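You operate a simulated robot arm through the tools that you are given. There is no shell and no other tool. Be economical: measure what you need, move in short steps, check, and stop when the job is done.

You are at the controls of a simulated two-armed robot. One attempt, no reset.

Task
Stir the mixing bottle, dip the orange tester, then hold the bottle and screw its cap on.
Fine: the tester must show green; stirrer and tester back in their wells; other testers stay dry.

Only the result counts: the job must be done as asked and must still hold three seconds after the hand-in. Knocking over, shifting, dropping, spilling or breaking anything else fails it. Lids that push on must go on centred and level and be pressed home; caps that screw on are set level and turned clockwise until they are tight.

Robot
Two 7-joint arms with fingered hands on one trunk, on a base that drives. Base frame: it is fixed to the floor where the robot stands at the start and does not move with it; the origin is under the middle of the robot, x ahead of it, y to its left, z up. Units: m, degrees, N and s.
The left shoulder is at the start at [0.081, 0.173, 1.153], the right one opposite. With the tool pointing down near the work surface each hand reaches from about 0.1 to 0.78 m from the robot's upright axis, wherever it stands, measured 20 degrees to its own side. Payload 3.5 kg a hand.
The TCP of each hand is the grasp point between the finger pads, 0.03 m short of the fingertips. In the tool frame z runs along the fingers and y along their closing line. Largest opening 0.104 m; the body of the gripper starts 0.035 m behind the TCP. The gripper is a hand of 3 fingers: y runs from the thumb to the fingers, the wrist lies at [-0.015, -0.104, -0.178] in the tool frame, and closing takes about 1.5 s.
Orientation is that of the tool frame in the base frame, as [roll, pitch, yaw] about the fixed x, y, z axes, in that order (R = Rz(yaw) Ry(pitch) Rx(roll)). With the fingers straight down and the wrist toward the robot, the tool's x, y and z point along [0, 1, 0], [1, 0, 0] and [0, 0, -1] of the base frame.

Tools
- The arms move only by the tool apply_moves. It takes "left_targets", "right_targets" or both (then of equal length, played together; a hand with none holds still); each is a list of rows, each a list of 7 numbers: the shift along the base's x, y, z in cm, then the turn, a rotation vector about the base's x, y, z in degrees, then the closure, from 0 (fully open) to 1 (shut). In form: [[dx, dy, dz, ax, ay, az, grip], ...]. A call has 1 to 8 rows; each row shifts and turns the commanded pose from where the row before left it. A row lasts 0.2 s, in which the tool goes at most 0.05 m and 8.6 degrees; a call with a longer step from one row to the next is refused whole, and so is a gripper value outside its range. Where a pose cannot be reached the arm comes as near as it can. A force on the tool above 40 N (or 10 N above the force at the start of the call, whichever is more), or a blocked arm, ends the call early, and 0.2 s more pass. The fingers move at their own pace (about 0.072 m/s each) and stop on an object; they squeeze with about 30 N. The grip force told is the motor's: it shows also when the fingers shut on nothing. Time passes only in rows, and 0.2 s behind the last, so rows that do not move let the fingers close. It gives the time, the measured TCP pose, the force on the tool (base axes), the opening and the grip force at its end, in the units of the frame above (readings bear some noise), with the torque about the TCP (base axes, N m) and any sound that the robot's microphone picked up.
- Cameras (640 x 400 px; columns grow to the right, rows downward): "scene" is now at [0.1713, 0.019, 1.3371]; the picture's right is [0.25, -0.97, 0.00], its down [-0.49, -0.13, -0.86] and it looks along [0.84, 0.22, -0.50] (base axes); focal length 214 px, centre (320, 200). "left" rides on the left gripper at [-0.064, -0.094, -0.117] in its tool frame; the picture's right is [-0.72, -0.33, 0.61], its down [0.64, -0.65, 0.40] and it looks along [0.27, 0.68, 0.68] (tool axes); focal length 238 px, centre (320, 200). "right" rides on the right gripper at [0.064, -0.094, -0.117] in its tool frame; the picture's right is [-0.72, 0.33, -0.61], its down [-0.64, -0.65, 0.40] and it looks along [-0.27, 0.68, 0.68] (tool axes); focal length 238 px, centre (320, 200). There is no depth. A picture from a camera that has moved, and an enlarged one, comes with that camera's place and axes in the base frame and with its lens. The place of the scene camera against the robot may be out by one fixed shift of up to 0.012 m in any direction.
- camera(camera): a new picture of that camera. The clock stands still meanwhile.
- raise_lower(by): slides the trunk up (or, below 0, down) by that many m; the arms and the scene camera ride with it, the base frame stays. It gives what a move gives, with no picture.
- base_move(legs): drives the robot by 1 to 6 legs, each [ahead, left, turn to the left] in m, m and degrees, along the robot's own axes; the way and the turn of a leg run together, so that a leg with both is an arc; at most 1.5 m and 180 degrees a leg. The arms and the cameras ride along, it lands a little off, and it stops where it bumps. It gives what a move gives.
- set_grasp(shape, hand): the hand has 3 fingers and takes this shape, open, in about a second: jaw (thumb against the fingers, like two jaws); tri (thumb and two fingers); tip (a fingertip pinch); poke (one finger out to press); point (the index stretched); flat (the hand flat); cup (the hand cupped); fist (a fist). The gripper value then closes the fingers along that shape, each until it touches; the sizes above hold for jaw. It gives what a move gives, with no picture.
- head_to(pan, tilt): turns the head with the scene camera to pan (to the left, within 86 degrees either way) and tilt (down, from -29 to 69), counted from straight ahead of the robot. It gives what a move gives.
- close_up(camera, box): a new picture of the part [left, top, right, bottom] of that camera's present view, enlarged. The clock stands still meanwhile.
- hand_in(): hands the job in; it is judged then, once.

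Go step by step. Nothing tells you exact positions but the pictures and the camera data: compare them with the known pose of the tool, close in by small moves and look again before you grip or let go. The budget is 120 turns and 108 pictures, counting those below and the enlarged ones. Unless the task says otherwise, let go and move clear before handing in.

The tools are called after "Request:" by a JSON object that holds its "fn" and its "kwargs". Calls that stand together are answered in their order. apply_moves: Moves the arms, as the interface text tells. Its arguments: {"type":"object","properties":{"left_targets":{"type":"array"},"right_targets":{"type":"array"}},"required":[]} The other tools are called the same way: raise_lower (by) slides the trunk up or down; set_grasp (shape, hand) gives the hand a shape; base_move (legs) drives the base; head_to (pan, tilt) turns the head that bears the scene camera; camera (camera) takes a picture; close_up (camera, box) takes an enlarged picture of a part of a camera's view; hand_in () hands the job in.

At the start:

```text
t: 0.0
left_eef_pos: [0.4299, 0.3518, 1.3166]
left_tcp_rot: [180.0, 0.0, 89.9]
left_wrist_force: [0.0, -0.7, 0.9]
left_ft_torque: [-0.03, -0.05, -0.01]
left_finger_gap: 0.1036
left_gripper_force: 0.0
left_shape: jaw
right_eef_pos: [0.4071, -0.0396, 1.2531]
right_tcp_rot: [-180.0, 0.0, 90.0]
right_wrist_force: [-0.1, -0.2, 0.5]
right_ft_torque: [0.03, 0.0, 0.0]
right_finger_gap: 0.1036
right_gripper_force: 0.1
right_shape: jaw
trunk travel left (down, up): [-0.25, 0.504]
robot x, y, heading: [0.0001, 0.0014, 0.2]
head pan, tilt: [14.6, 30.2]
```

scene: 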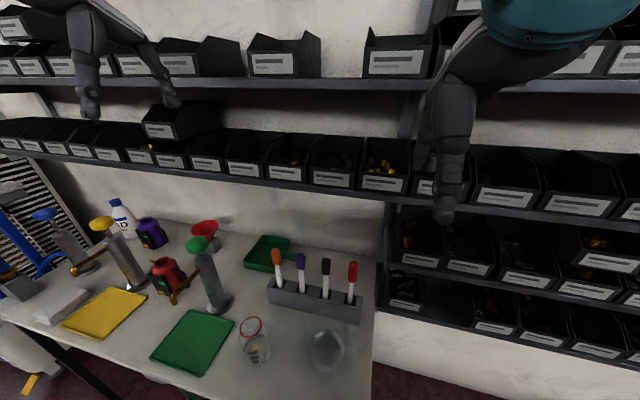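
right: 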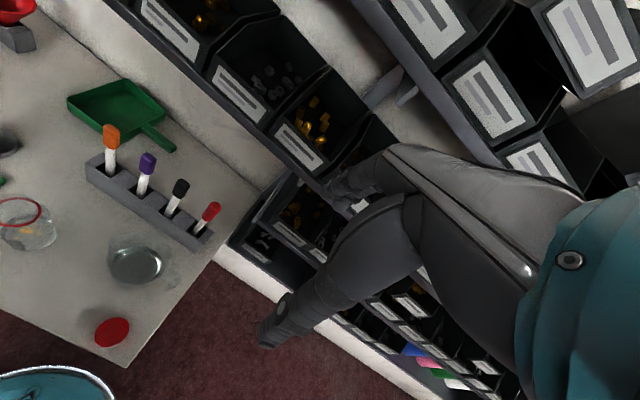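
left: 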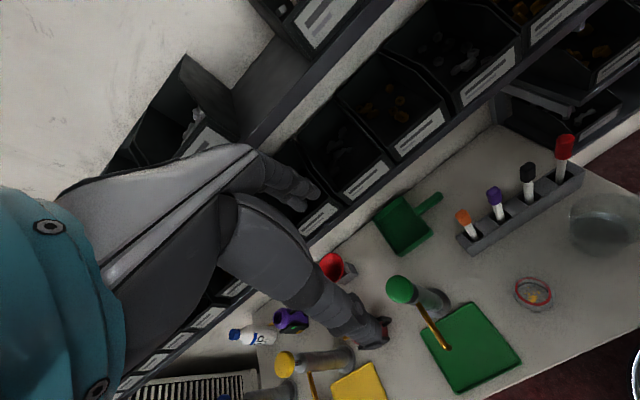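

I see a bench with a rack holding four sticks (orange, purple, black, red), a red-rimmed glass, another clear dish, a red disc (perhaps the cap) and pump bottles. I'll look closer first.

Request:
{"fn": "head_to", "kwargs": {"pan": 8, "tilt": 50}}

Request:
{"fn": "camera", "kwargs": {"camera": "scene"}}

Request:
{"fn": "close_up", "kwargs": {"camera": "right", "box": [0, 70, 240, 370]}}

```text
t: 0.8
left_eef_pos: [0.4295, 0.3528, 1.3166]
left_tcp_rot: [180.0, -0.1, 90.0]
left_wrist_force: [-0.1, -1.0, -0.5]
left_ft_torque: [0.0, 0.01, 0.0]
left_finger_gap: 0.1036
left_gripper_force: 0.1
left_shape: jaw
right_eef_pos: [0.4086, -0.0395, 1.2538]
right_tcp_rot: [180.0, -0.1, 90.0]
right_wrist_force: [-0.2, -0.2, -0.3]
right_ft_torque: [-0.01, 0.02, -0.01]
right_finger_gap: 0.1035
right_gripper_force: 0.1
right_shape: jaw
trunk travel left (down, up): [-0.25, 0.504]
robot x, y, heading: [0.0011, 0.0007, 0.2]
head pan, tilt: [8.0, 50.0]
```

```text
104 pictures are left
camera scene: at [0.1601, 0.0069, 1.3079], right [0.14, -0.99, 0.0], down [-0.76, -0.11, -0.64], along [0.64, 0.09, -0.77], focal length 214 px, centre (320, 200)
```

scene: 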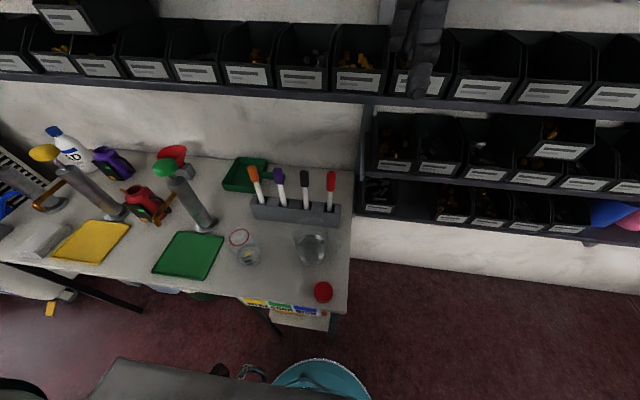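

```text
1.33 times, centred on (120, 220) of right
camera zoom: at [0.3132, 0.0242, 1.3715], right [0.33, -0.72, 0.61], down [-0.65, -0.64, -0.4], along [0.68, -0.27, -0.68], focal length 318 px, centre (587, 173)
```

zoom: 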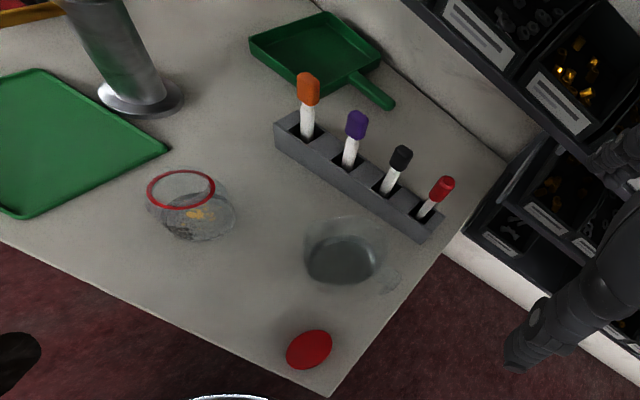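

The rack, jars and red cap are on the right side of the bench. I zoom in to identify the stirrer and the bottle.

Request:
{"fn": "close_up", "kwargs": {"camera": "scene", "box": [220, 150, 360, 240]}}

Request:
{"fn": "close_up", "kwargs": {"camera": "scene", "box": [220, 225, 360, 315]}}

Request:
{"fn": "close_up", "kwargs": {"camera": "left", "box": [440, 120, 640, 320]}}

```text
4.44 times, centred on (290, 195) of scene
camera zoom: at [0.1601, 0.0069, 1.3079], right [0.14, -0.99, 0.0], down [-0.76, -0.11, -0.64], along [0.64, 0.09, -0.77], focal length 953 px, centre (453, 222)
```

zoom: 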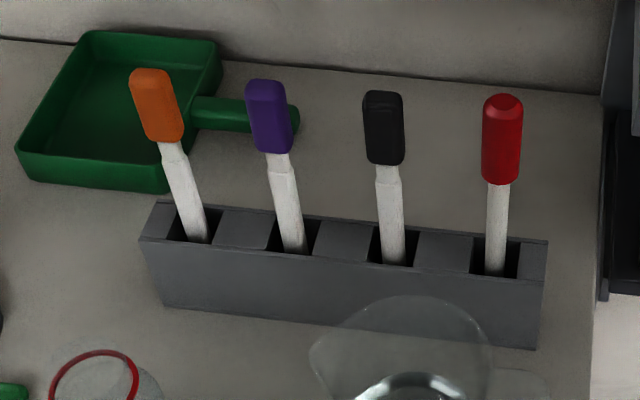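

```text
4.44 times, centred on (290, 270) of scene
camera zoom: at [0.1601, 0.0069, 1.3079], right [0.14, -0.99, 0.0], down [-0.76, -0.11, -0.64], along [0.64, 0.09, -0.77], focal length 953 px, centre (453, -111)
```

zoom: 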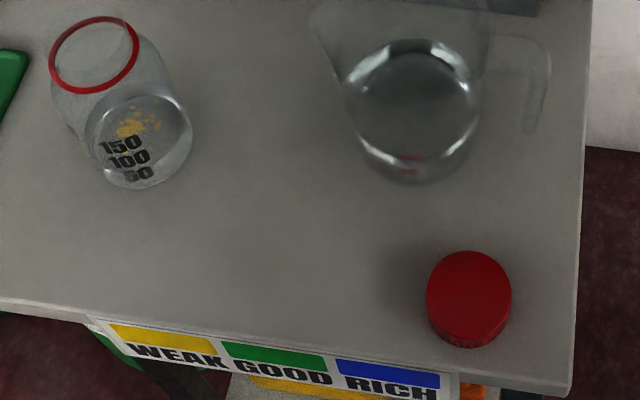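

```text
2.00 times, centred on (540, 220) of left
camera zoom: at [0.3351, 0.2894, 1.434], right [-0.33, -0.72, -0.61], down [-0.65, 0.64, -0.4], along [0.68, 0.27, -0.68], focal length 477 px, centre (-120, 160)
```

zoom: 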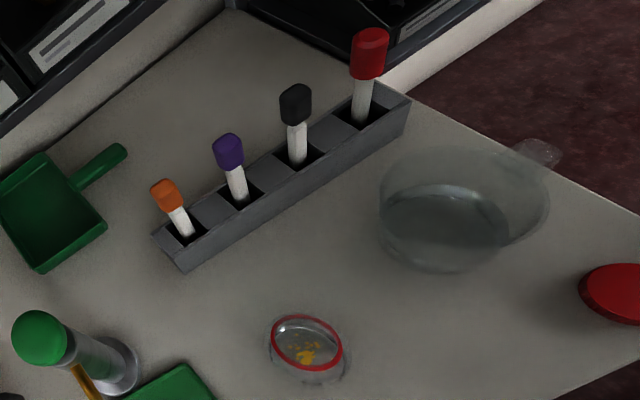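

The red-rimmed jar with yellow sediment (about 0.39, 0.235, rim z≈0.865) is the mixing bottle. The round red handle at the rack's right end (about 0.54, 0.035) is probably the stirrer, and the red cap sits near (0.33, 0.025). I move the right hand closer for a better look.

Request:
{"fn": "apply_moves", "kwargs": {"right_targets": [[1.5, 1.5, -4, 0, 0, 0, 0], [1.5, 1.5, -4, 0, 0, 0, 0], [1, 1, -4, 0, 0, 0, 0], [1, 1, -4, 0, 0, 0, 0], [0, 1, -4, 0, 0, 0, 0], [0, 0, 0, 0, 0, 0, 0]]}}

Request:
{"fn": "camera", "kwargs": {"camera": "right"}}

Request:
{"fn": "camera", "kwargs": {"camera": "scene"}}

```text
t: 2.2
left_eef_pos: [0.4298, 0.352, 1.3168]
left_tcp_rot: [-179.9, 0.0, 90.0]
left_wrist_force: [-0.1, 0.0, 0.1]
left_ft_torque: [-0.04, 0.01, 0.02]
left_finger_gap: 0.1036
left_gripper_force: 0.1
left_shape: jaw
right_eef_pos: [0.4563, 0.0197, 1.0547]
right_tcp_rot: [-179.9, 0.0, 90.0]
right_wrist_force: [-1.2, 0.1, 0.0]
right_ft_torque: [0.04, 0.0, -0.02]
right_finger_gap: 0.1037
right_gripper_force: 0.1
right_shape: jaw
trunk travel left (down, up): [-0.25, 0.504]
robot x, y, heading: [0.0003, -0.0026, 0.0]
head pan, tilt: [8.0, 50.0]
```

```text
99 pictures are left
camera right: at [0.362, 0.0842, 1.1727], right [0.33, -0.72, 0.61], down [-0.65, -0.64, -0.4], along [0.68, -0.27, -0.68], focal length 238 px, centre (320, 200)
```

right: 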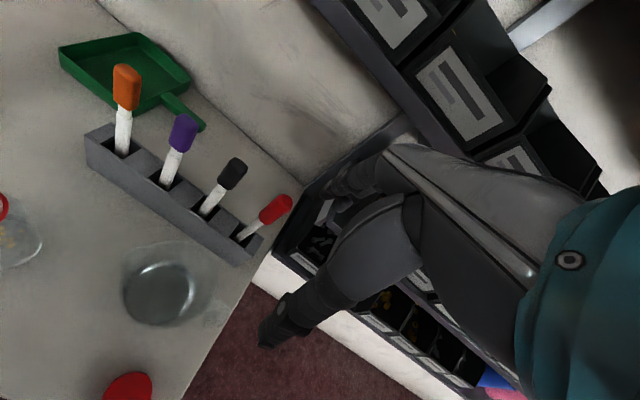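

```text
98 pictures are left
camera scene: at [0.1599, 0.0068, 1.3079], right [0.14, -0.99, 0.0], down [-0.76, -0.11, -0.64], along [0.64, 0.09, -0.77], focal length 214 px, centre (320, 200)
```

scene: 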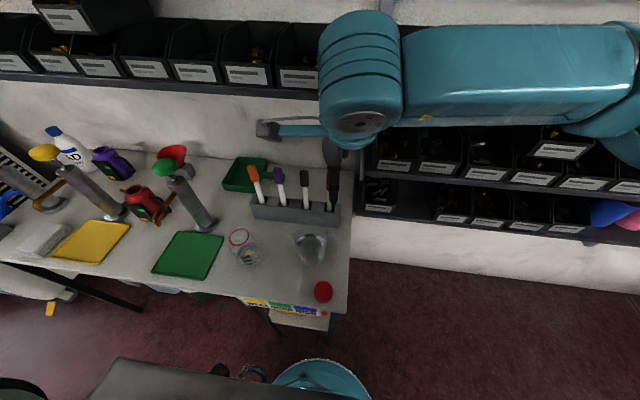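

The red handle seems to be centred near (0.538, 0.037, 0.925). I move the right hand above it and check the finger geometry.

Request:
{"fn": "apply_moves", "kwargs": {"right_targets": [[3, 0.6, 0, 0, 0, 0, 0], [3, 0.6, 0, 0, 0, 0, 0], [2, 0.5, -1, 0, 0, 0, 0], [0, 0, 0, 0, 0, 0, 0]]}}

Request:
{"fn": "camera", "kwargs": {"camera": "right"}}

Request:
{"fn": "close_up", "kwargs": {"camera": "scene", "box": [220, 110, 400, 240]}}

```text
t: 3.2
left_eef_pos: [0.43, 0.3526, 1.3158]
left_tcp_rot: [180.0, 0.1, 90.0]
left_wrist_force: [0.4, 0.8, 0.1]
left_ft_torque: [-0.01, -0.01, 0.0]
left_finger_gap: 0.1037
left_gripper_force: 0.0
left_shape: jaw
right_eef_pos: [0.5385, 0.0377, 1.0456]
right_tcp_rot: [180.0, 0.1, 90.0]
right_wrist_force: [0.7, 0.4, 0.3]
right_ft_torque: [0.02, -0.03, -0.03]
right_finger_gap: 0.1035
right_gripper_force: 0.0
right_shape: jaw
trunk travel left (down, up): [-0.25, 0.504]
robot x, y, heading: [-0.0001, -0.0022, 0.1]
head pan, tilt: [8.0, 50.0]
```

```text
97 pictures are left
camera right: at [0.444, 0.1007, 1.1617], right [0.33, -0.72, 0.61], down [-0.65, -0.64, -0.4], along [0.68, -0.27, -0.68], focal length 238 px, centre (320, 200)
```

right: 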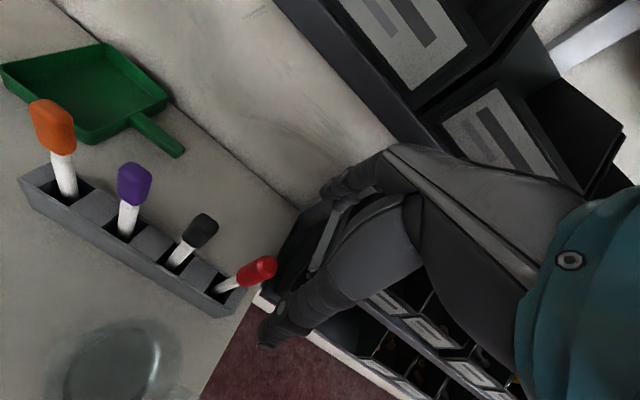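

```text
3.08 times, centred on (310, 175) of scene
camera zoom: at [0.1599, 0.0068, 1.3079], right [0.14, -0.99, 0.0], down [-0.76, -0.11, -0.64], along [0.64, 0.09, -0.77], focal length 660 px, centre (351, 277)
```

zoom: 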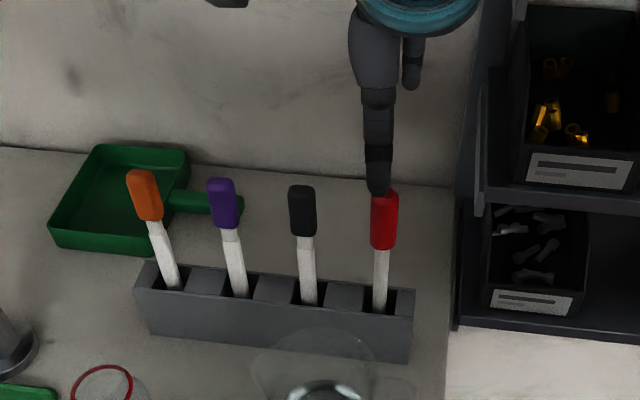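

The stirrer handle is refined to about (0.543, 0.037, 0.93), with neighbours about 6.5 cm apart. I lower the right hand over it and check before closing.

Request:
{"fn": "apply_moves", "kwargs": {"right_targets": [[0.5, 0, -3, 0, 0, 0, 0], [0, 0, -3, 0, 0, 0, 0], [0, 0, -2.5, 0, 0, 0, 0], [0, 0, -2, 0, 0, 0, 0], [0, 0, 0, 0, 0, 0, 0]]}}

Request:
{"fn": "camera", "kwargs": {"camera": "right"}}

Request:
{"fn": "close_up", "kwargs": {"camera": "scene", "box": [280, 130, 380, 240]}}

```text
t: 4.4
left_eef_pos: [0.4294, 0.3522, 1.3163]
left_tcp_rot: [-179.9, -0.1, 90.0]
left_wrist_force: [0.5, -0.1, -0.5]
left_ft_torque: [-0.01, 0.02, 0.0]
left_finger_gap: 0.1038
left_gripper_force: 0.1
left_shape: jaw
right_eef_pos: [0.5427, 0.037, 0.9384]
right_tcp_rot: [-179.9, 0.1, 90.0]
right_wrist_force: [0.1, -0.2, 0.3]
right_ft_torque: [0.01, 0.01, 0.01]
right_finger_gap: 0.1036
right_gripper_force: 0.1
right_shape: jaw
trunk travel left (down, up): [-0.25, 0.504]
robot x, y, heading: [0.0014, 0.0022, 0.1]
head pan, tilt: [8.0, 50.0]
```

```text
95 pictures are left
camera right: at [0.4481, 0.0999, 1.0564], right [0.33, -0.72, 0.61], down [-0.65, -0.64, -0.4], along [0.68, -0.27, -0.68], focal length 238 px, centre (320, 200)
```

right: 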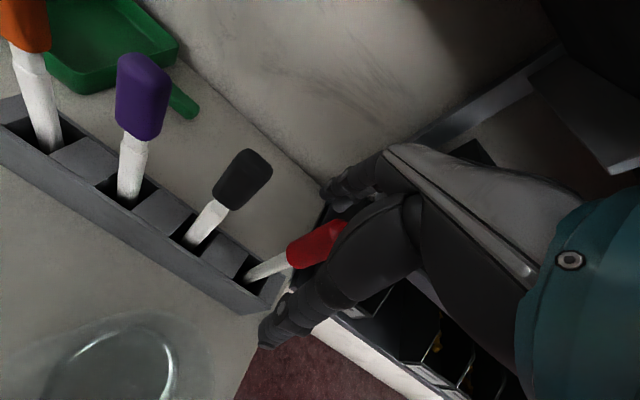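

```text
3.64 times, centred on (330, 185) of scene
camera zoom: at [0.16, 0.0069, 1.3078], right [0.14, -0.99, 0.0], down [-0.76, -0.11, -0.64], along [0.64, 0.09, -0.77], focal length 780 px, centre (284, 254)
```

zoom: 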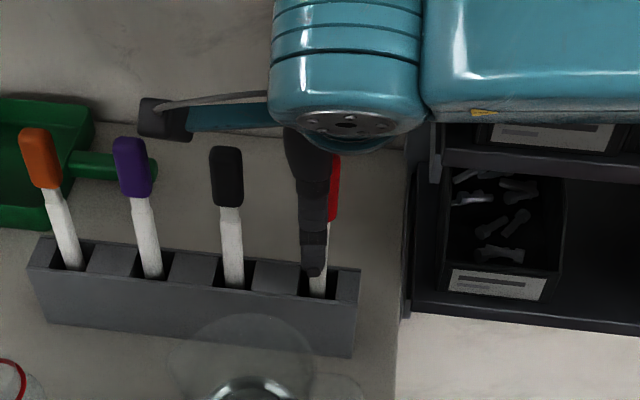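

The handle sits between thumb and fingers, and I check its centring with an enlarged view.

Request:
{"fn": "close_up", "kwargs": {"camera": "right", "box": [220, 140, 420, 360]}}

```text
1.82 times, centred on (320, 250) of right
camera zoom: at [0.4481, 0.0999, 1.0564], right [0.33, -0.72, 0.61], down [-0.65, -0.64, -0.4], along [0.68, -0.27, -0.68], focal length 433 px, centre (320, 109)
```

zoom: 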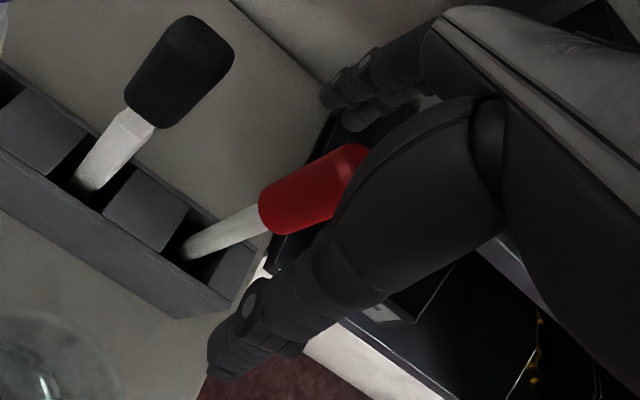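

Offset is only a few millimetres, so I close on the stirrer handle.

Request:
{"fn": "apply_moves", "kwargs": {"right_targets": [[0, 0, 0, 0, 0, 0, 1], [0, 0, 0, 0, 0, 0, 1], [0, 0, 0, 0, 0, 0, 1], [0, 0, 0, 0, 0, 0, 1], [0, 0, 0, 0, 0, 0, 1], [0, 0, 0, 0, 0, 0, 1], [0, 0, 0, 0, 0, 0, 1], [0, 0, 0, 0, 0, 0, 1]]}}

Request:
{"fn": "close_up", "kwargs": {"camera": "right", "box": [220, 140, 420, 360]}}

```text
t: 6.2
left_eef_pos: [0.4302, 0.3533, 1.3157]
left_tcp_rot: [180.0, 0.1, 89.9]
left_wrist_force: [0.9, 0.3, -0.3]
left_ft_torque: [0.01, 0.0, -0.04]
left_finger_gap: 0.1037
left_gripper_force: 0.0
left_shape: jaw
right_eef_pos: [0.543, 0.037, 0.9377]
right_tcp_rot: [-180.0, 0.0, 90.1]
right_wrist_force: [-0.6, 0.0, 0.8]
right_ft_torque: [-0.01, -0.01, 0.02]
right_finger_gap: 0.0135
right_gripper_force: 30.2
right_shape: jaw
trunk travel left (down, up): [-0.25, 0.504]
robot x, y, heading: [-0.0039, -0.0001, -0.2]
head pan, tilt: [8.0, 50.0]
```

```text
1.82 times, centred on (320, 250) of right
camera zoom: at [0.4482, 0.0999, 1.0567], right [0.33, -0.72, 0.61], down [-0.65, -0.64, -0.4], along [0.68, -0.27, -0.68], focal length 433 px, centre (320, 109)
```

zoom: 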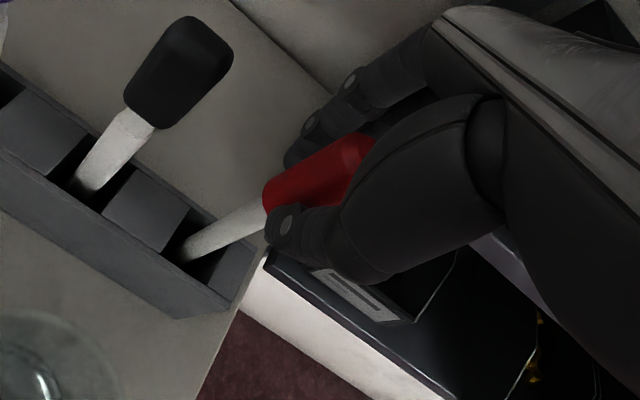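

Gripped (gap 13.5 mm). I lift straight up and look at the stirrer.

Request:
{"fn": "apply_moves", "kwargs": {"right_targets": [[0, 0, 2, 0, 0, 0, 1], [0, 0, 3, 0, 0, 0, 1], [0, 0, 4, 0, 0, 0, 1], [0, 0, 4, 0, 0, 0, 1], [0, 0, 4, 0, 0, 0, 1], [0, 0, 3, 0, 0, 0, 1], [0, 0, 0, 0, 0, 0, 1]]}}

Request:
{"fn": "camera", "kwargs": {"camera": "scene"}}

Request:
{"fn": "camera", "kwargs": {"camera": "right"}}

```text
t: 7.8
left_eef_pos: [0.4303, 0.3527, 1.3166]
left_tcp_rot: [-180.0, -0.1, 90.0]
left_wrist_force: [0.5, 0.3, 0.3]
left_ft_torque: [0.0, -0.01, 0.02]
left_finger_gap: 0.1036
left_gripper_force: 0.1
left_shape: jaw
right_eef_pos: [0.5418, 0.0367, 1.1394]
right_tcp_rot: [-179.9, 0.0, 90.1]
right_wrist_force: [-1.7, -0.5, 0.1]
right_ft_torque: [0.04, -0.02, -0.02]
right_finger_gap: 0.013
right_gripper_force: 29.9
right_shape: jaw
trunk travel left (down, up): [-0.25, 0.504]
robot x, y, heading: [-0.0015, 0.0018, -0.1]
head pan, tilt: [8.0, 50.0]
```

```text
91 pictures are left
camera scene: at [0.1598, 0.0069, 1.3078], right [0.14, -0.99, 0.0], down [-0.76, -0.11, -0.64], along [0.64, 0.09, -0.77], focal length 214 px, centre (320, 200)
```

scene: 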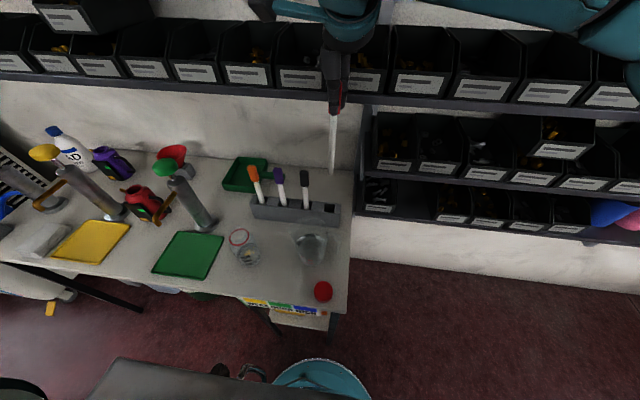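

```text
90 pictures are left
camera right: at [0.4469, 0.1006, 1.2581], right [0.33, -0.72, 0.61], down [-0.65, -0.64, -0.4], along [0.68, -0.27, -0.68], focal length 238 px, centre (320, 200)
```

right: 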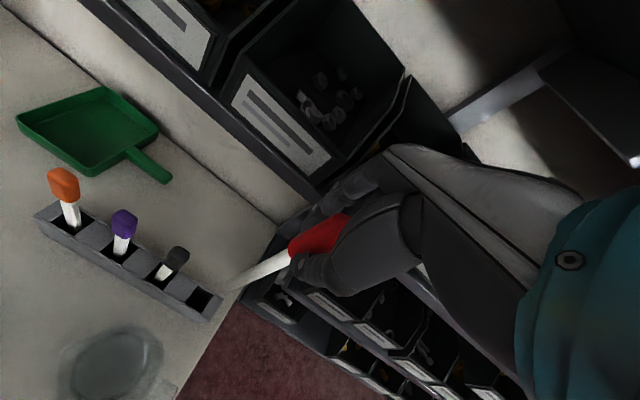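

The stirrer reaches about 0.21 m below the TCP. I move it back and over to the left toward the jar, staying high, and measure the jar from there.

Request:
{"fn": "apply_moves", "kwargs": {"right_targets": [[-4.5, 0, 1, 0, 0, 0, 1], [-4.5, 0, 0, 0, 0, 0, 1], [-4, 1, 0, 0, 0, 0, 1], [-2, 3, 0, 0, 0, 0, 1], [0, 4, 0, 0, 0, 0, 1], [0, 2, 0, 0, 0, 0, 1], [0, 0, 0, 0, 0, 0, 1]]}}

Request:
{"fn": "camera", "kwargs": {"camera": "right"}}

Request:
{"fn": "close_up", "kwargs": {"camera": "right", "box": [60, 180, 260, 320]}}

Request:
{"fn": "close_up", "kwargs": {"camera": "scene", "box": [200, 190, 360, 320]}}

```text
t: 9.4
left_eef_pos: [0.4297, 0.3532, 1.3167]
left_tcp_rot: [-180.0, -0.1, 90.1]
left_wrist_force: [0.3, 0.1, 0.1]
left_ft_torque: [0.05, 0.02, 0.01]
left_finger_gap: 0.1039
left_gripper_force: 0.0
left_shape: jaw
right_eef_pos: [0.391, 0.1397, 1.1512]
right_tcp_rot: [180.0, 0.0, 90.0]
right_wrist_force: [0.0, -0.3, -0.1]
right_ft_torque: [-0.01, 0.0, 0.0]
right_finger_gap: 0.0133
right_gripper_force: 29.6
right_shape: jaw
trunk travel left (down, up): [-0.25, 0.504]
robot x, y, heading: [0.0002, -0.0012, 0.1]
head pan, tilt: [8.0, 50.0]
```

```text
89 pictures are left
camera right: at [0.2967, 0.2025, 1.2686], right [0.33, -0.72, 0.61], down [-0.65, -0.64, -0.4], along [0.68, -0.27, -0.68], focal length 238 px, centre (320, 200)
```

right: 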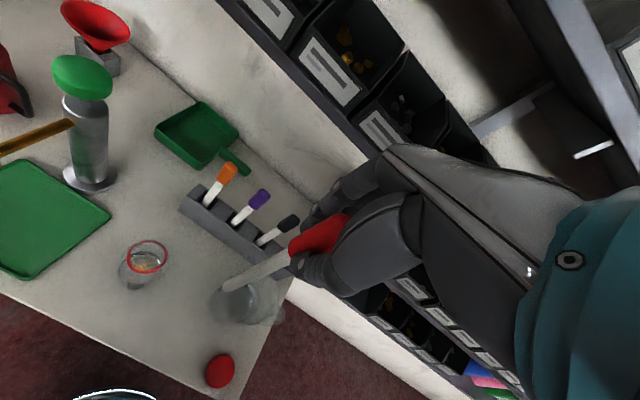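

```text
2.86 times, centred on (160, 250) of right
camera zoom: at [0.2967, 0.2025, 1.2686], right [0.33, -0.72, 0.61], down [-0.65, -0.64, -0.4], along [0.68, -0.27, -0.68], focal length 681 px, centre (777, 57)
```

zoom: 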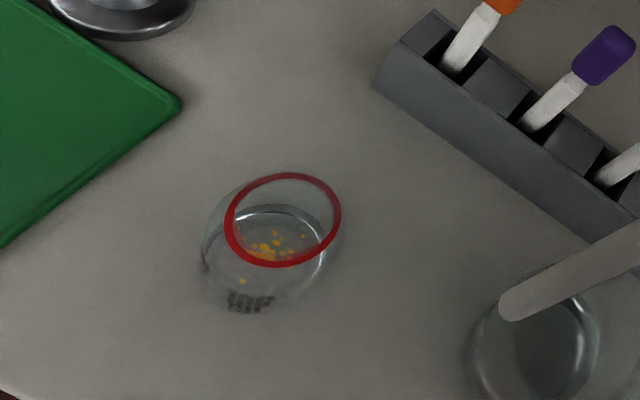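

```text
3.08 times, centred on (280, 255) of scene
camera zoom: at [0.1601, 0.0068, 1.3078], right [0.14, -0.99, 0.0], down [-0.76, -0.11, -0.64], along [0.64, 0.09, -0.77], focal length 660 px, centre (443, 31)
```

zoom: 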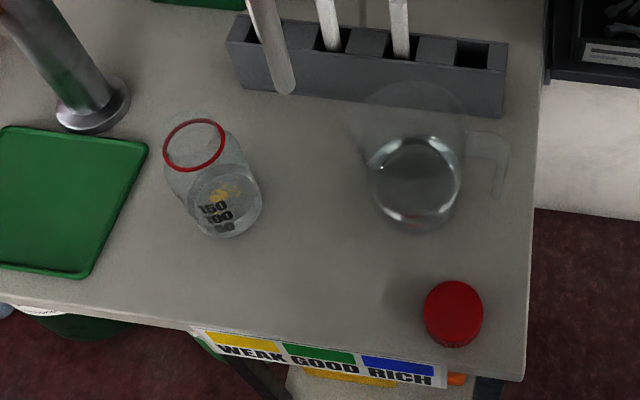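

The rim centre comes out at about (0.391, 0.2355, z≈0.865), with the stick tip about 10 cm short of it in y. I move the tip over the mouth and check.

Request:
{"fn": "apply_moves", "kwargs": {"right_targets": [[0, 4, 0, 0, 0, 0, 1], [0, 4, 0, 0, 0, 0, 1], [0, 2, 0, 0, 0, 0, 1], [0, 0, -3, 0, 0, 0, 1], [0, 0, -1.5, 0, 0, 0, 1], [0, 0, 0, 0, 0, 0, 1]]}}

Request:
{"fn": "close_up", "kwargs": {"camera": "right", "box": [120, 180, 360, 330]}}

Request:
{"fn": "close_up", "kwargs": {"camera": "scene", "box": [180, 170, 320, 290]}}

Request:
{"fn": "camera", "kwargs": {"camera": "left"}}

```text
t: 10.8
left_eef_pos: [0.4296, 0.3527, 1.3158]
left_tcp_rot: [180.0, -0.1, 89.9]
left_wrist_force: [0.2, 0.7, -0.3]
left_ft_torque: [0.02, -0.01, 0.02]
left_finger_gap: 0.1036
left_gripper_force: 0.1
left_shape: jaw
right_eef_pos: [0.393, 0.1968, 1.1036]
right_tcp_rot: [180.0, 0.0, 90.1]
right_wrist_force: [-0.3, 0.0, 0.0]
right_ft_torque: [0.01, 0.01, -0.04]
right_finger_gap: 0.0128
right_gripper_force: 29.9
right_shape: jaw
right hand out of reach, approached as far as the arm can: row 2, 3
trunk travel left (down, up): [-0.25, 0.504]
robot x, y, heading: [0.0002, 0.0016, 0.1]
head pan, tilt: [8.0, 50.0]
```

```text
2.67 times, centred on (240, 255) of right
camera zoom: at [0.2979, 0.2612, 1.2214], right [0.33, -0.72, 0.61], down [-0.65, -0.64, -0.4], along [0.68, -0.27, -0.68], focal length 636 px, centre (533, 53)
```

zoom: 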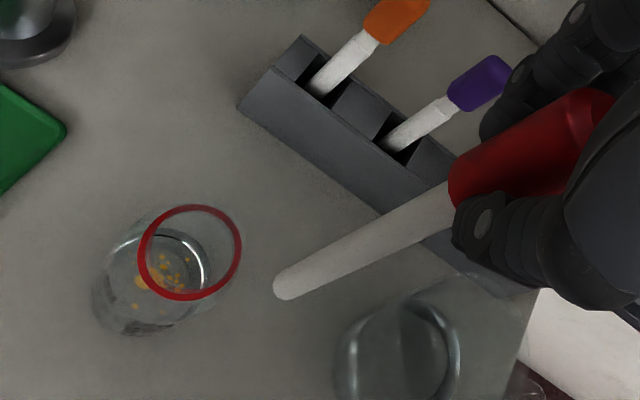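

```text
3.33 times, centred on (250, 230) of scene
camera zoom: at [0.1601, 0.0069, 1.3078], right [0.14, -0.99, 0.0], down [-0.76, -0.11, -0.64], along [0.64, 0.09, -0.77], focal length 715 px, centre (553, 100)
```

zoom: 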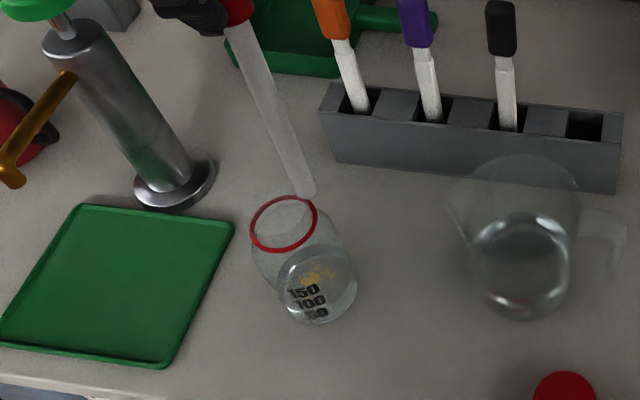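

```text
84 pictures are left
camera left: at [0.3351, 0.2893, 1.434], right [-0.33, -0.72, -0.61], down [-0.65, 0.64, -0.4], along [0.68, 0.27, -0.68], focal length 238 px, centre (320, 200)
```

left: 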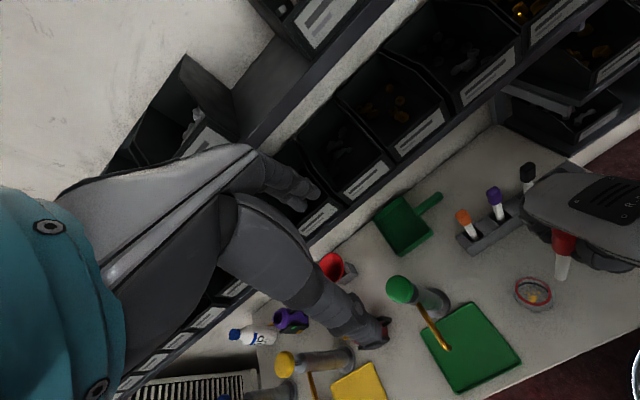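

The right arm runs out of reach at y≈0.197. I lift the stirrer, bring it back, then drive the base 0.1 m left.

Request:
{"fn": "apply_moves", "kwargs": {"right_targets": [[0, -1.5, 3, 0, 0, 0, 1], [0, -4, 2, 0, 0, 0, 1], [0, -4, 0, 0, 0, 0, 1], [0, 0, 0, 0, 0, 0, 1]]}}

Request:
{"fn": "base_move", "kwargs": {"legs": [[0, 0.1, 0]]}}

Request:
{"fn": "camera", "kwargs": {"camera": "right"}}

Request:
{"fn": "camera", "kwargs": {"camera": "scene"}}

```text
t: 11.8
left_eef_pos: [0.4302, 0.3536, 1.3152]
left_tcp_rot: [179.9, 0.1, 90.0]
left_wrist_force: [0.6, 0.1, -0.1]
left_ft_torque: [0.0, 0.0, 0.04]
left_finger_gap: 0.1035
left_gripper_force: 0.0
left_shape: jaw
right_eef_pos: [0.3926, 0.1016, 1.1538]
right_tcp_rot: [179.9, 0.1, 90.0]
right_wrist_force: [0.3, 0.1, -0.4]
right_ft_torque: [0.0, -0.02, -0.01]
right_finger_gap: 0.013
right_gripper_force: 29.8
right_shape: jaw
trunk travel left (down, up): [-0.25, 0.504]
robot x, y, heading: [-0.002, 0.0028, -0.2]
head pan, tilt: [8.0, 50.0]
```

```text
t: 13.0
left_eef_pos: [0.4293, 0.4541, 1.3156]
left_tcp_rot: [-180.0, 0.1, 90.1]
left_wrist_force: [0.9, 0.2, 0.3]
left_ft_torque: [-0.02, -0.01, 0.0]
left_finger_gap: 0.1037
left_gripper_force: 0.0
left_shape: jaw
right_eef_pos: [0.3934, 0.201, 1.1518]
right_tcp_rot: [-180.0, -0.1, 90.0]
right_wrist_force: [-0.1, -0.4, 0.0]
right_ft_torque: [-0.02, -0.02, -0.05]
right_finger_gap: 0.0131
right_gripper_force: 30.0
right_shape: jaw
trunk travel left (down, up): [-0.25, 0.504]
robot x, y, heading: [0.0019, 0.0975, 0.1]
head pan, tilt: [8.0, 50.0]
```

```text
83 pictures are left
camera right: at [0.298, 0.2659, 1.27], right [0.33, -0.72, 0.61], down [-0.65, -0.64, -0.4], along [0.68, -0.27, -0.68], focal length 238 px, centre (320, 200)
```

right: 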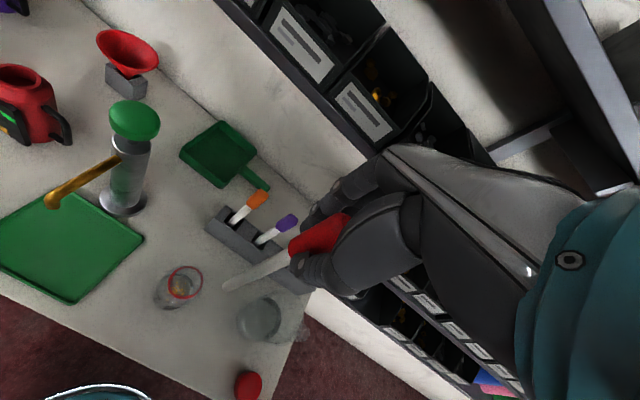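

```text
82 pictures are left
camera scene: at [0.1601, 0.1085, 1.3078], right [0.14, -0.99, 0.0], down [-0.76, -0.11, -0.64], along [0.64, 0.09, -0.77], focal length 214 px, centre (320, 200)
```

scene: 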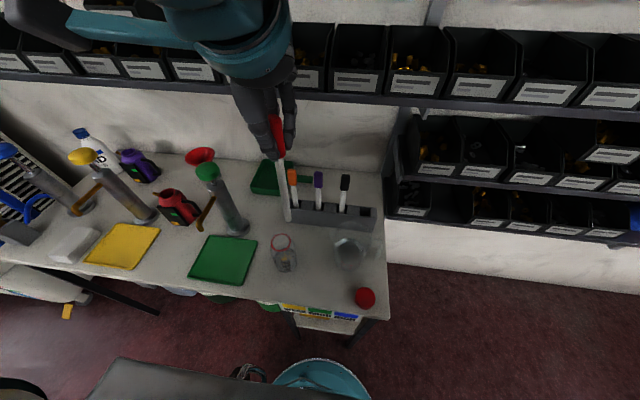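

Reach is fine now. I place the tip over the rim centre, just above it, and check.

Request:
{"fn": "apply_moves", "kwargs": {"right_targets": [[-0.1, 2, 0, 0, 0, 0, 1], [-0.1, 1.9, 0, 0, 0, 0, 1], [0, 0, -3, 0, 0, 0, 1], [0, 0, -2.5, 0, 0, 0, 1], [0, 0, 0, 0, 0, 0, 1]]}}

Request:
{"fn": "close_up", "kwargs": {"camera": "right", "box": [160, 220, 340, 340]}}

Request:
{"fn": "close_up", "kwargs": {"camera": "scene", "box": [220, 170, 340, 290]}}

```text
t: 14.2
left_eef_pos: [0.4307, 0.4525, 1.3165]
left_tcp_rot: [-179.9, 0.0, 90.1]
left_wrist_force: [-0.2, 0.1, -0.1]
left_ft_torque: [0.0, 0.0, -0.01]
left_finger_gap: 0.1034
left_gripper_force: 0.1
left_shape: jaw
right_eef_pos: [0.3915, 0.2396, 1.0974]
right_tcp_rot: [179.9, 0.0, 90.0]
right_wrist_force: [0.5, 0.0, 0.0]
right_ft_torque: [0.0, 0.0, 0.02]
right_finger_gap: 0.0133
right_gripper_force: 29.8
right_shape: jaw
trunk travel left (down, up): [-0.25, 0.504]
robot x, y, heading: [0.001, 0.1001, 0.1]
head pan, tilt: [8.0, 50.0]
```

```text
3.33 times, centred on (250, 280) of right
camera zoom: at [0.2953, 0.3028, 1.2162], right [0.33, -0.72, 0.61], down [-0.65, -0.64, -0.4], along [0.68, -0.27, -0.68], focal length 794 px, centre (553, -67)
```

zoom: 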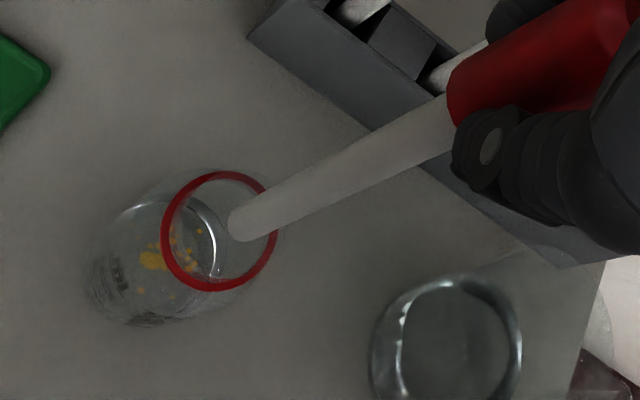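

```text
3.33 times, centred on (280, 230) of scene
camera zoom: at [0.1601, 0.1073, 1.3078], right [0.14, -0.99, 0.0], down [-0.76, -0.11, -0.64], along [0.64, 0.09, -0.77], focal length 715 px, centre (453, 100)
```

zoom: 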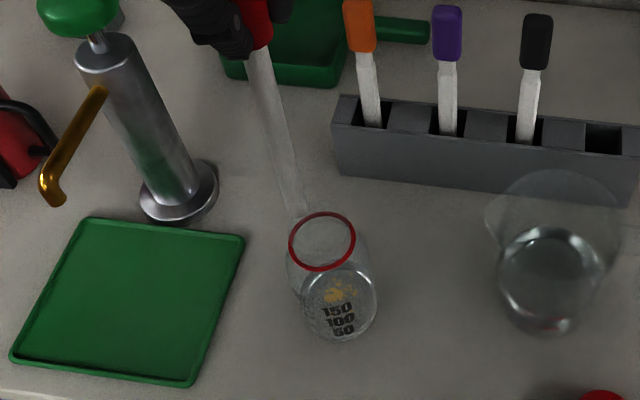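

Cross-checking views, the stick tip sits about 8 mm nearer the robot than the TCP, and L≈0.19. I correct by x +0.8 cm and y −0.4 cm, lower a little and look again.

Request:
{"fn": "apply_moves", "kwargs": {"right_targets": [[0.8, -0.4, 0, 0, 0, 0, 1], [0, 0, -1.5, 0, 0, 0, 1], [0, 0, -1.2, 0, 0, 0, 1], [0, 0, 0, 0, 0, 0, 1]]}}

Request:
{"fn": "close_up", "kwargs": {"camera": "right", "box": [160, 220, 340, 340]}}

Request:
{"fn": "close_up", "kwargs": {"camera": "scene", "box": [250, 200, 320, 280]}}

```text
t: 15.2
left_eef_pos: [0.43, 0.4528, 1.3161]
left_tcp_rot: [-179.9, -0.1, 90.0]
left_wrist_force: [0.6, 0.2, 0.5]
left_ft_torque: [-0.02, -0.01, -0.02]
left_finger_gap: 0.1034
left_gripper_force: 0.0
left_shape: jaw
right_eef_pos: [0.3979, 0.2357, 1.0697]
right_tcp_rot: [-180.0, 0.1, 90.0]
right_wrist_force: [0.4, -0.1, -0.2]
right_ft_torque: [-0.02, 0.02, 0.03]
right_finger_gap: 0.0133
right_gripper_force: 29.8
right_shape: jaw
trunk travel left (down, up): [-0.25, 0.504]
robot x, y, heading: [-0.002, 0.0981, -0.1]
head pan, tilt: [8.0, 50.0]
```

```text
3.33 times, centred on (250, 280) of right
camera zoom: at [0.3034, 0.2989, 1.1888], right [0.33, -0.72, 0.61], down [-0.65, -0.64, -0.4], along [0.68, -0.27, -0.68], focal length 794 px, centre (553, -67)
```

zoom: 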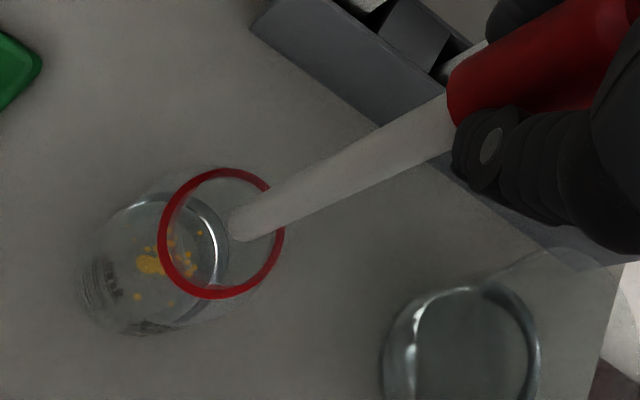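

```text
5.00 times, centred on (285, 240) of scene
camera zoom: at [0.16, 0.1075, 1.3078], right [0.14, -0.99, 0.0], down [-0.76, -0.11, -0.64], along [0.64, 0.09, -0.77], focal length 1072 px, centre (495, 0)
```

zoom: 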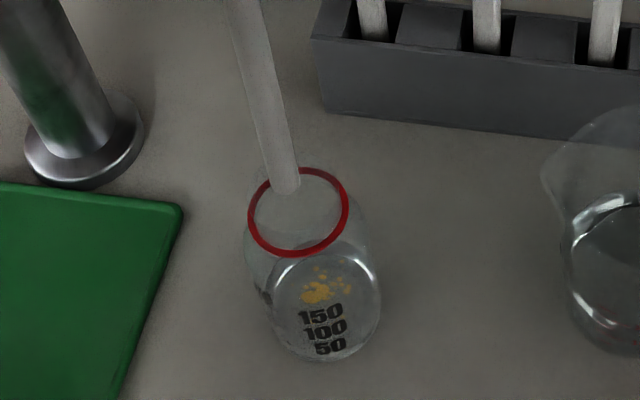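

The tip projects onto the rim centre within 3 mm. I lower it into the jar in small steps.

Request:
{"fn": "apply_moves", "kwargs": {"right_targets": [[0.1, -0.2, -1.5, 0, 0, 0, 1], [0, 0, -1.5, 0, 0, 0, 1], [0, 0, -1.5, 0, 0, 0, 1], [0, 0, -1.5, 0, 0, 0, 1], [0, 0, -1.5, 0, 0, 0, 1], [0, 0, 0, 0, 0, 0, 1]]}}

Request:
{"fn": "close_up", "kwargs": {"camera": "right", "box": [160, 220, 340, 340]}}

Request:
{"fn": "close_up", "kwargs": {"camera": "scene", "box": [250, 200, 320, 280]}}

```text
t: 16.6
left_eef_pos: [0.4296, 0.4529, 1.3174]
left_tcp_rot: [180.0, 0.0, 90.0]
left_wrist_force: [-0.4, 1.3, 0.2]
left_ft_torque: [0.02, 0.0, 0.01]
left_finger_gap: 0.1035
left_gripper_force: 0.1
left_shape: jaw
right_eef_pos: [0.3995, 0.234, 0.9954]
right_tcp_rot: [-180.0, 0.0, 90.0]
right_wrist_force: [0.5, 0.6, 0.1]
right_ft_torque: [-0.03, 0.03, -0.01]
right_finger_gap: 0.013
right_gripper_force: 30.0
right_shape: jaw
trunk travel left (down, up): [-0.25, 0.504]
robot x, y, heading: [0.0012, 0.1003, -0.2]
head pan, tilt: [8.0, 50.0]
```

```text
3.33 times, centred on (250, 280) of right
camera zoom: at [0.3049, 0.2978, 1.1127], right [0.33, -0.72, 0.61], down [-0.65, -0.64, -0.4], along [0.68, -0.27, -0.68], focal length 794 px, centre (553, -67)
```

zoom: 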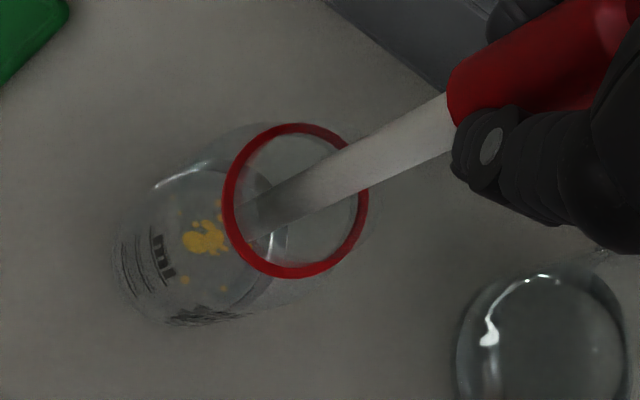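

```text
5.00 times, centred on (285, 240) of scene
camera zoom: at [0.16, 0.1074, 1.3078], right [0.14, -0.99, 0.0], down [-0.76, -0.11, -0.64], along [0.64, 0.09, -0.77], focal length 1072 px, centre (495, 0)
```

zoom: 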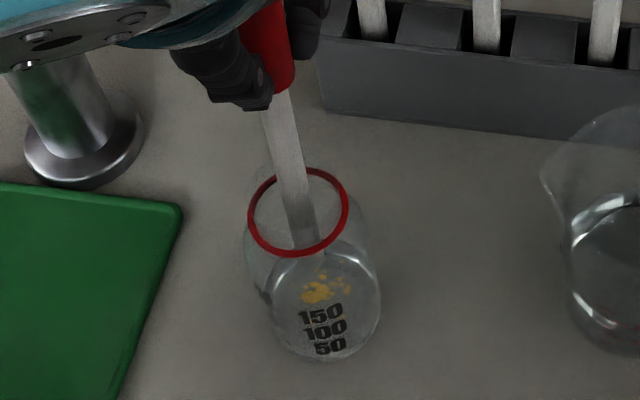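

The stick is cleanly inside the mouth. I lower further toward the bottom, watching force.

Request:
{"fn": "apply_moves", "kwargs": {"right_targets": [[0, 0, -1, 0, 0, 0, 1], [0, 0, -1, 0, 0, 0, 1], [0, 0, -1, 0, 0, 0, 1], [0, 0, -1, 0, 0, 0, 1], [0, 0, -0.8, 0, 0, 0, 1], [0, 0, 0, 0, 0, 0, 1]]}}

Request:
{"fn": "close_up", "kwargs": {"camera": "right", "box": [160, 200, 340, 340]}}

Request:
{"fn": "close_up", "kwargs": {"camera": "scene", "box": [250, 200, 320, 280]}}

```text
t: 18.0
left_eef_pos: [0.4291, 0.4535, 1.3171]
left_tcp_rot: [180.0, 0.0, 90.1]
left_wrist_force: [-0.1, 0.4, -0.2]
left_ft_torque: [-0.01, 0.01, -0.04]
left_finger_gap: 0.1035
left_gripper_force: 0.1
left_shape: jaw
right_eef_pos: [0.3988, 0.2344, 0.9475]
right_tcp_rot: [180.0, 0.0, 89.9]
right_wrist_force: [-0.6, -1.1, -0.5]
right_ft_torque: [-0.03, -0.03, 0.02]
right_finger_gap: 0.0131
right_gripper_force: 30.7
right_shape: jaw
trunk travel left (down, up): [-0.25, 0.504]
robot x, y, heading: [0.0015, 0.102, 0.1]
head pan, tilt: [8.0, 50.0]
```

```text
2.86 times, centred on (250, 270) of right
camera zoom: at [0.3041, 0.2979, 1.0652], right [0.33, -0.72, 0.61], down [-0.65, -0.64, -0.4], along [0.68, -0.27, -0.68], focal length 681 px, centre (520, 0)
```

zoom: 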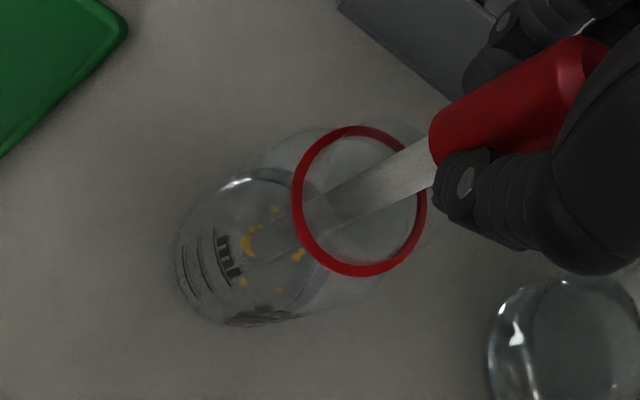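

```text
5.00 times, centred on (285, 240) of scene
camera zoom: at [0.1601, 0.1075, 1.3078], right [0.14, -0.99, 0.0], down [-0.76, -0.11, -0.64], along [0.64, 0.09, -0.77], focal length 1072 px, centre (495, 0)
```

zoom: 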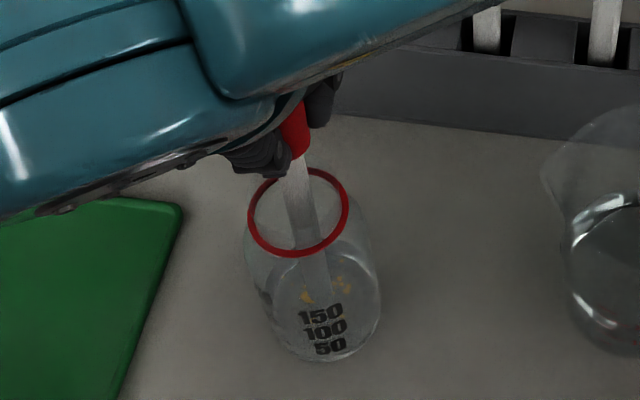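

The tip is just above the bottom among the grains. I stir in gentle 8 mm circles.

Request:
{"fn": "apply_moves", "kwargs": {"right_targets": [[0.8, 0, 0, 0, 0, 0, 1], [-0.23, 0.57, 0, 0, 0, 0, 1], [-0.57, 0.23, 0, 0, 0, 0, 1], [-0.57, -0.23, 0, 0, 0, 0, 1], [-0.23, -0.57, 0, 0, 0, 0, 1], [0.23, -0.57, 0, 0, 0, 0, 1], [0.57, -0.23, 0, 0, 0, 0, 1], [0.57, 0.23, 0, 0, 0, 0, 1]]}}

Request:
{"fn": "close_up", "kwargs": {"camera": "right", "box": [160, 200, 340, 340]}}

```text
t: 19.8
left_eef_pos: [0.4294, 0.4522, 1.3166]
left_tcp_rot: [-180.0, 0.0, 90.0]
left_wrist_force: [-0.3, -0.8, 0.0]
left_ft_torque: [-0.04, -0.03, 0.0]
left_finger_gap: 0.1037
left_gripper_force: 0.1
left_shape: jaw
right_eef_pos: [0.405, 0.2283, 0.9471]
right_tcp_rot: [-180.0, 0.0, 90.0]
right_wrist_force: [0.2, -0.1, -0.1]
right_ft_torque: [0.0, 0.02, 0.01]
right_finger_gap: 0.0134
right_gripper_force: 30.2
right_shape: jaw
trunk travel left (down, up): [-0.25, 0.504]
robot x, y, heading: [0.0017, 0.0951, -0.0]
head pan, tilt: [8.0, 50.0]
```

```text
2.86 times, centred on (250, 270) of right
camera zoom: at [0.3104, 0.2919, 1.0651], right [0.33, -0.72, 0.61], down [-0.65, -0.64, -0.4], along [0.68, -0.27, -0.68], focal length 681 px, centre (520, 0)
```

zoom: 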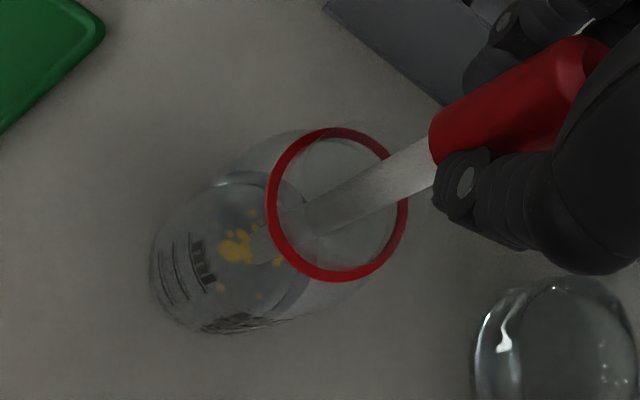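

No wall contact. I keep stirring.

Request:
{"fn": "apply_moves", "kwargs": {"right_targets": [[0.23, 0.57, -0.3, 0, 0, 0, 1], [-0.23, 0.57, 0, 0, 0, 0, 1], [-0.57, 0.23, 0, 0, 0, 0, 1], [-0.57, -0.23, 0, 0, 0, 0, 1], [-0.23, -0.57, 0, 0, 0, 0, 1], [0.23, -0.57, 0, 0, 0, 0, 1], [0.57, -0.23, 0, 0, 0, 0, 1], [0.57, 0.23, 0, 0, 0, 0, 1]]}}

Request:
{"fn": "apply_moves", "kwargs": {"right_targets": [[0.23, 0.57, 0, 0, 0, 0, 1], [-0.23, 0.57, 0, 0, 0, 0, 1], [-0.57, 0.23, 0, 0, 0, 0, 1], [-0.57, -0.23, 0, 0, 0, 0, 1], [-0.23, -0.57, 0, 0, 0, 0, 1], [0.23, -0.57, 0, 0, 0, 0, 1], [0.57, -0.23, 0, 0, 0, 0, 1], [0.57, 0.23, 0, 0, 0, 0, 1]]}}

Request:
{"fn": "apply_moves", "kwargs": {"right_targets": [[0.23, 0.57, 0, 0, 0, 0, 1], [-0.23, 0.57, 0, 0, 0, 0, 1], [-0.57, 0.23, 0, 0, 0, 0, 1], [-0.57, -0.23, 0, 0, 0, 0, 1], [-0.23, -0.57, 0, 0, 0, 0, 1], [0.23, -0.57, 0, 0, 0, 0, 1], [0.57, -0.23, 0, 0, 0, 0, 1], [0.57, 0.23, 0, 0, 0, 0, 1]]}}

Request:
{"fn": "close_up", "kwargs": {"camera": "right", "box": [160, 200, 340, 340]}}

```text
t: 21.6
left_eef_pos: [0.4292, 0.4521, 1.3176]
left_tcp_rot: [180.0, 0.0, 89.9]
left_wrist_force: [-0.2, -0.3, 0.3]
left_ft_torque: [-0.01, 0.02, -0.01]
left_finger_gap: 0.1037
left_gripper_force: 0.1
left_shape: jaw
right_eef_pos: [0.4053, 0.2262, 0.9449]
right_tcp_rot: [180.0, 0.0, 90.0]
right_wrist_force: [-1.0, -1.2, -1.0]
right_ft_torque: [0.02, 0.03, 0.0]
right_finger_gap: 0.013
right_gripper_force: 29.6
right_shape: jaw
trunk travel left (down, up): [-0.25, 0.504]
robot x, y, heading: [-0.0003, 0.0954, 0.0]
head pan, tilt: [8.0, 50.0]
```

```text
t: 23.4
left_eef_pos: [0.43, 0.4531, 1.3167]
left_tcp_rot: [180.0, 0.0, 90.0]
left_wrist_force: [0.7, -0.3, -0.4]
left_ft_torque: [0.02, 0.03, -0.01]
left_finger_gap: 0.1036
left_gripper_force: 0.0
left_shape: jaw
right_eef_pos: [0.4056, 0.2283, 0.9429]
right_tcp_rot: [-180.0, 0.0, 90.0]
right_wrist_force: [-0.7, 0.0, -0.4]
right_ft_torque: [0.0, 0.03, -0.02]
right_finger_gap: 0.013
right_gripper_force: 29.9
right_shape: jaw
trunk travel left (down, up): [-0.25, 0.504]
robot x, y, heading: [-0.0019, 0.1035, 0.0]
head pan, tilt: [8.0, 50.0]
```

```text
t: 25.2
left_eef_pos: [0.4296, 0.4528, 1.3165]
left_tcp_rot: [-180.0, 0.0, 90.0]
left_wrist_force: [0.3, -0.9, -0.2]
left_ft_torque: [0.02, -0.01, 0.0]
left_finger_gap: 0.1037
left_gripper_force: 0.0
left_shape: jaw
right_eef_pos: [0.4045, 0.2283, 0.944]
right_tcp_rot: [180.0, 0.1, 90.1]
right_wrist_force: [-0.3, -0.5, -0.9]
right_ft_torque: [-0.02, 0.02, 0.0]
right_finger_gap: 0.013
right_gripper_force: 30.4
right_shape: jaw
trunk travel left (down, up): [-0.25, 0.504]
robot x, y, heading: [0.002, 0.0997, 0.0]
head pan, tilt: [8.0, 50.0]
```

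```text
2.86 times, centred on (250, 270) of right
camera zoom: at [0.3108, 0.2921, 1.0615], right [0.33, -0.72, 0.61], down [-0.65, -0.64, -0.4], along [0.68, -0.27, -0.68], focal length 681 px, centre (520, 0)
```

zoom: 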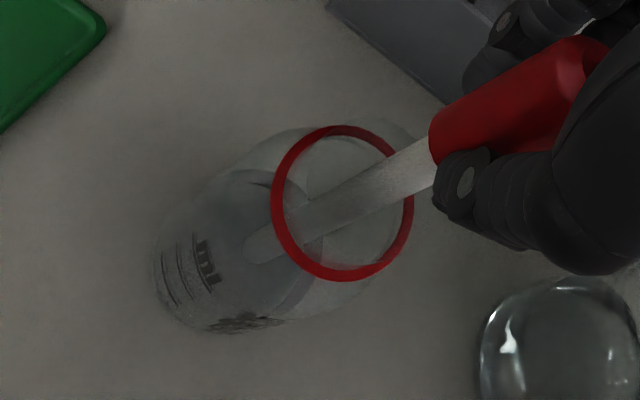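

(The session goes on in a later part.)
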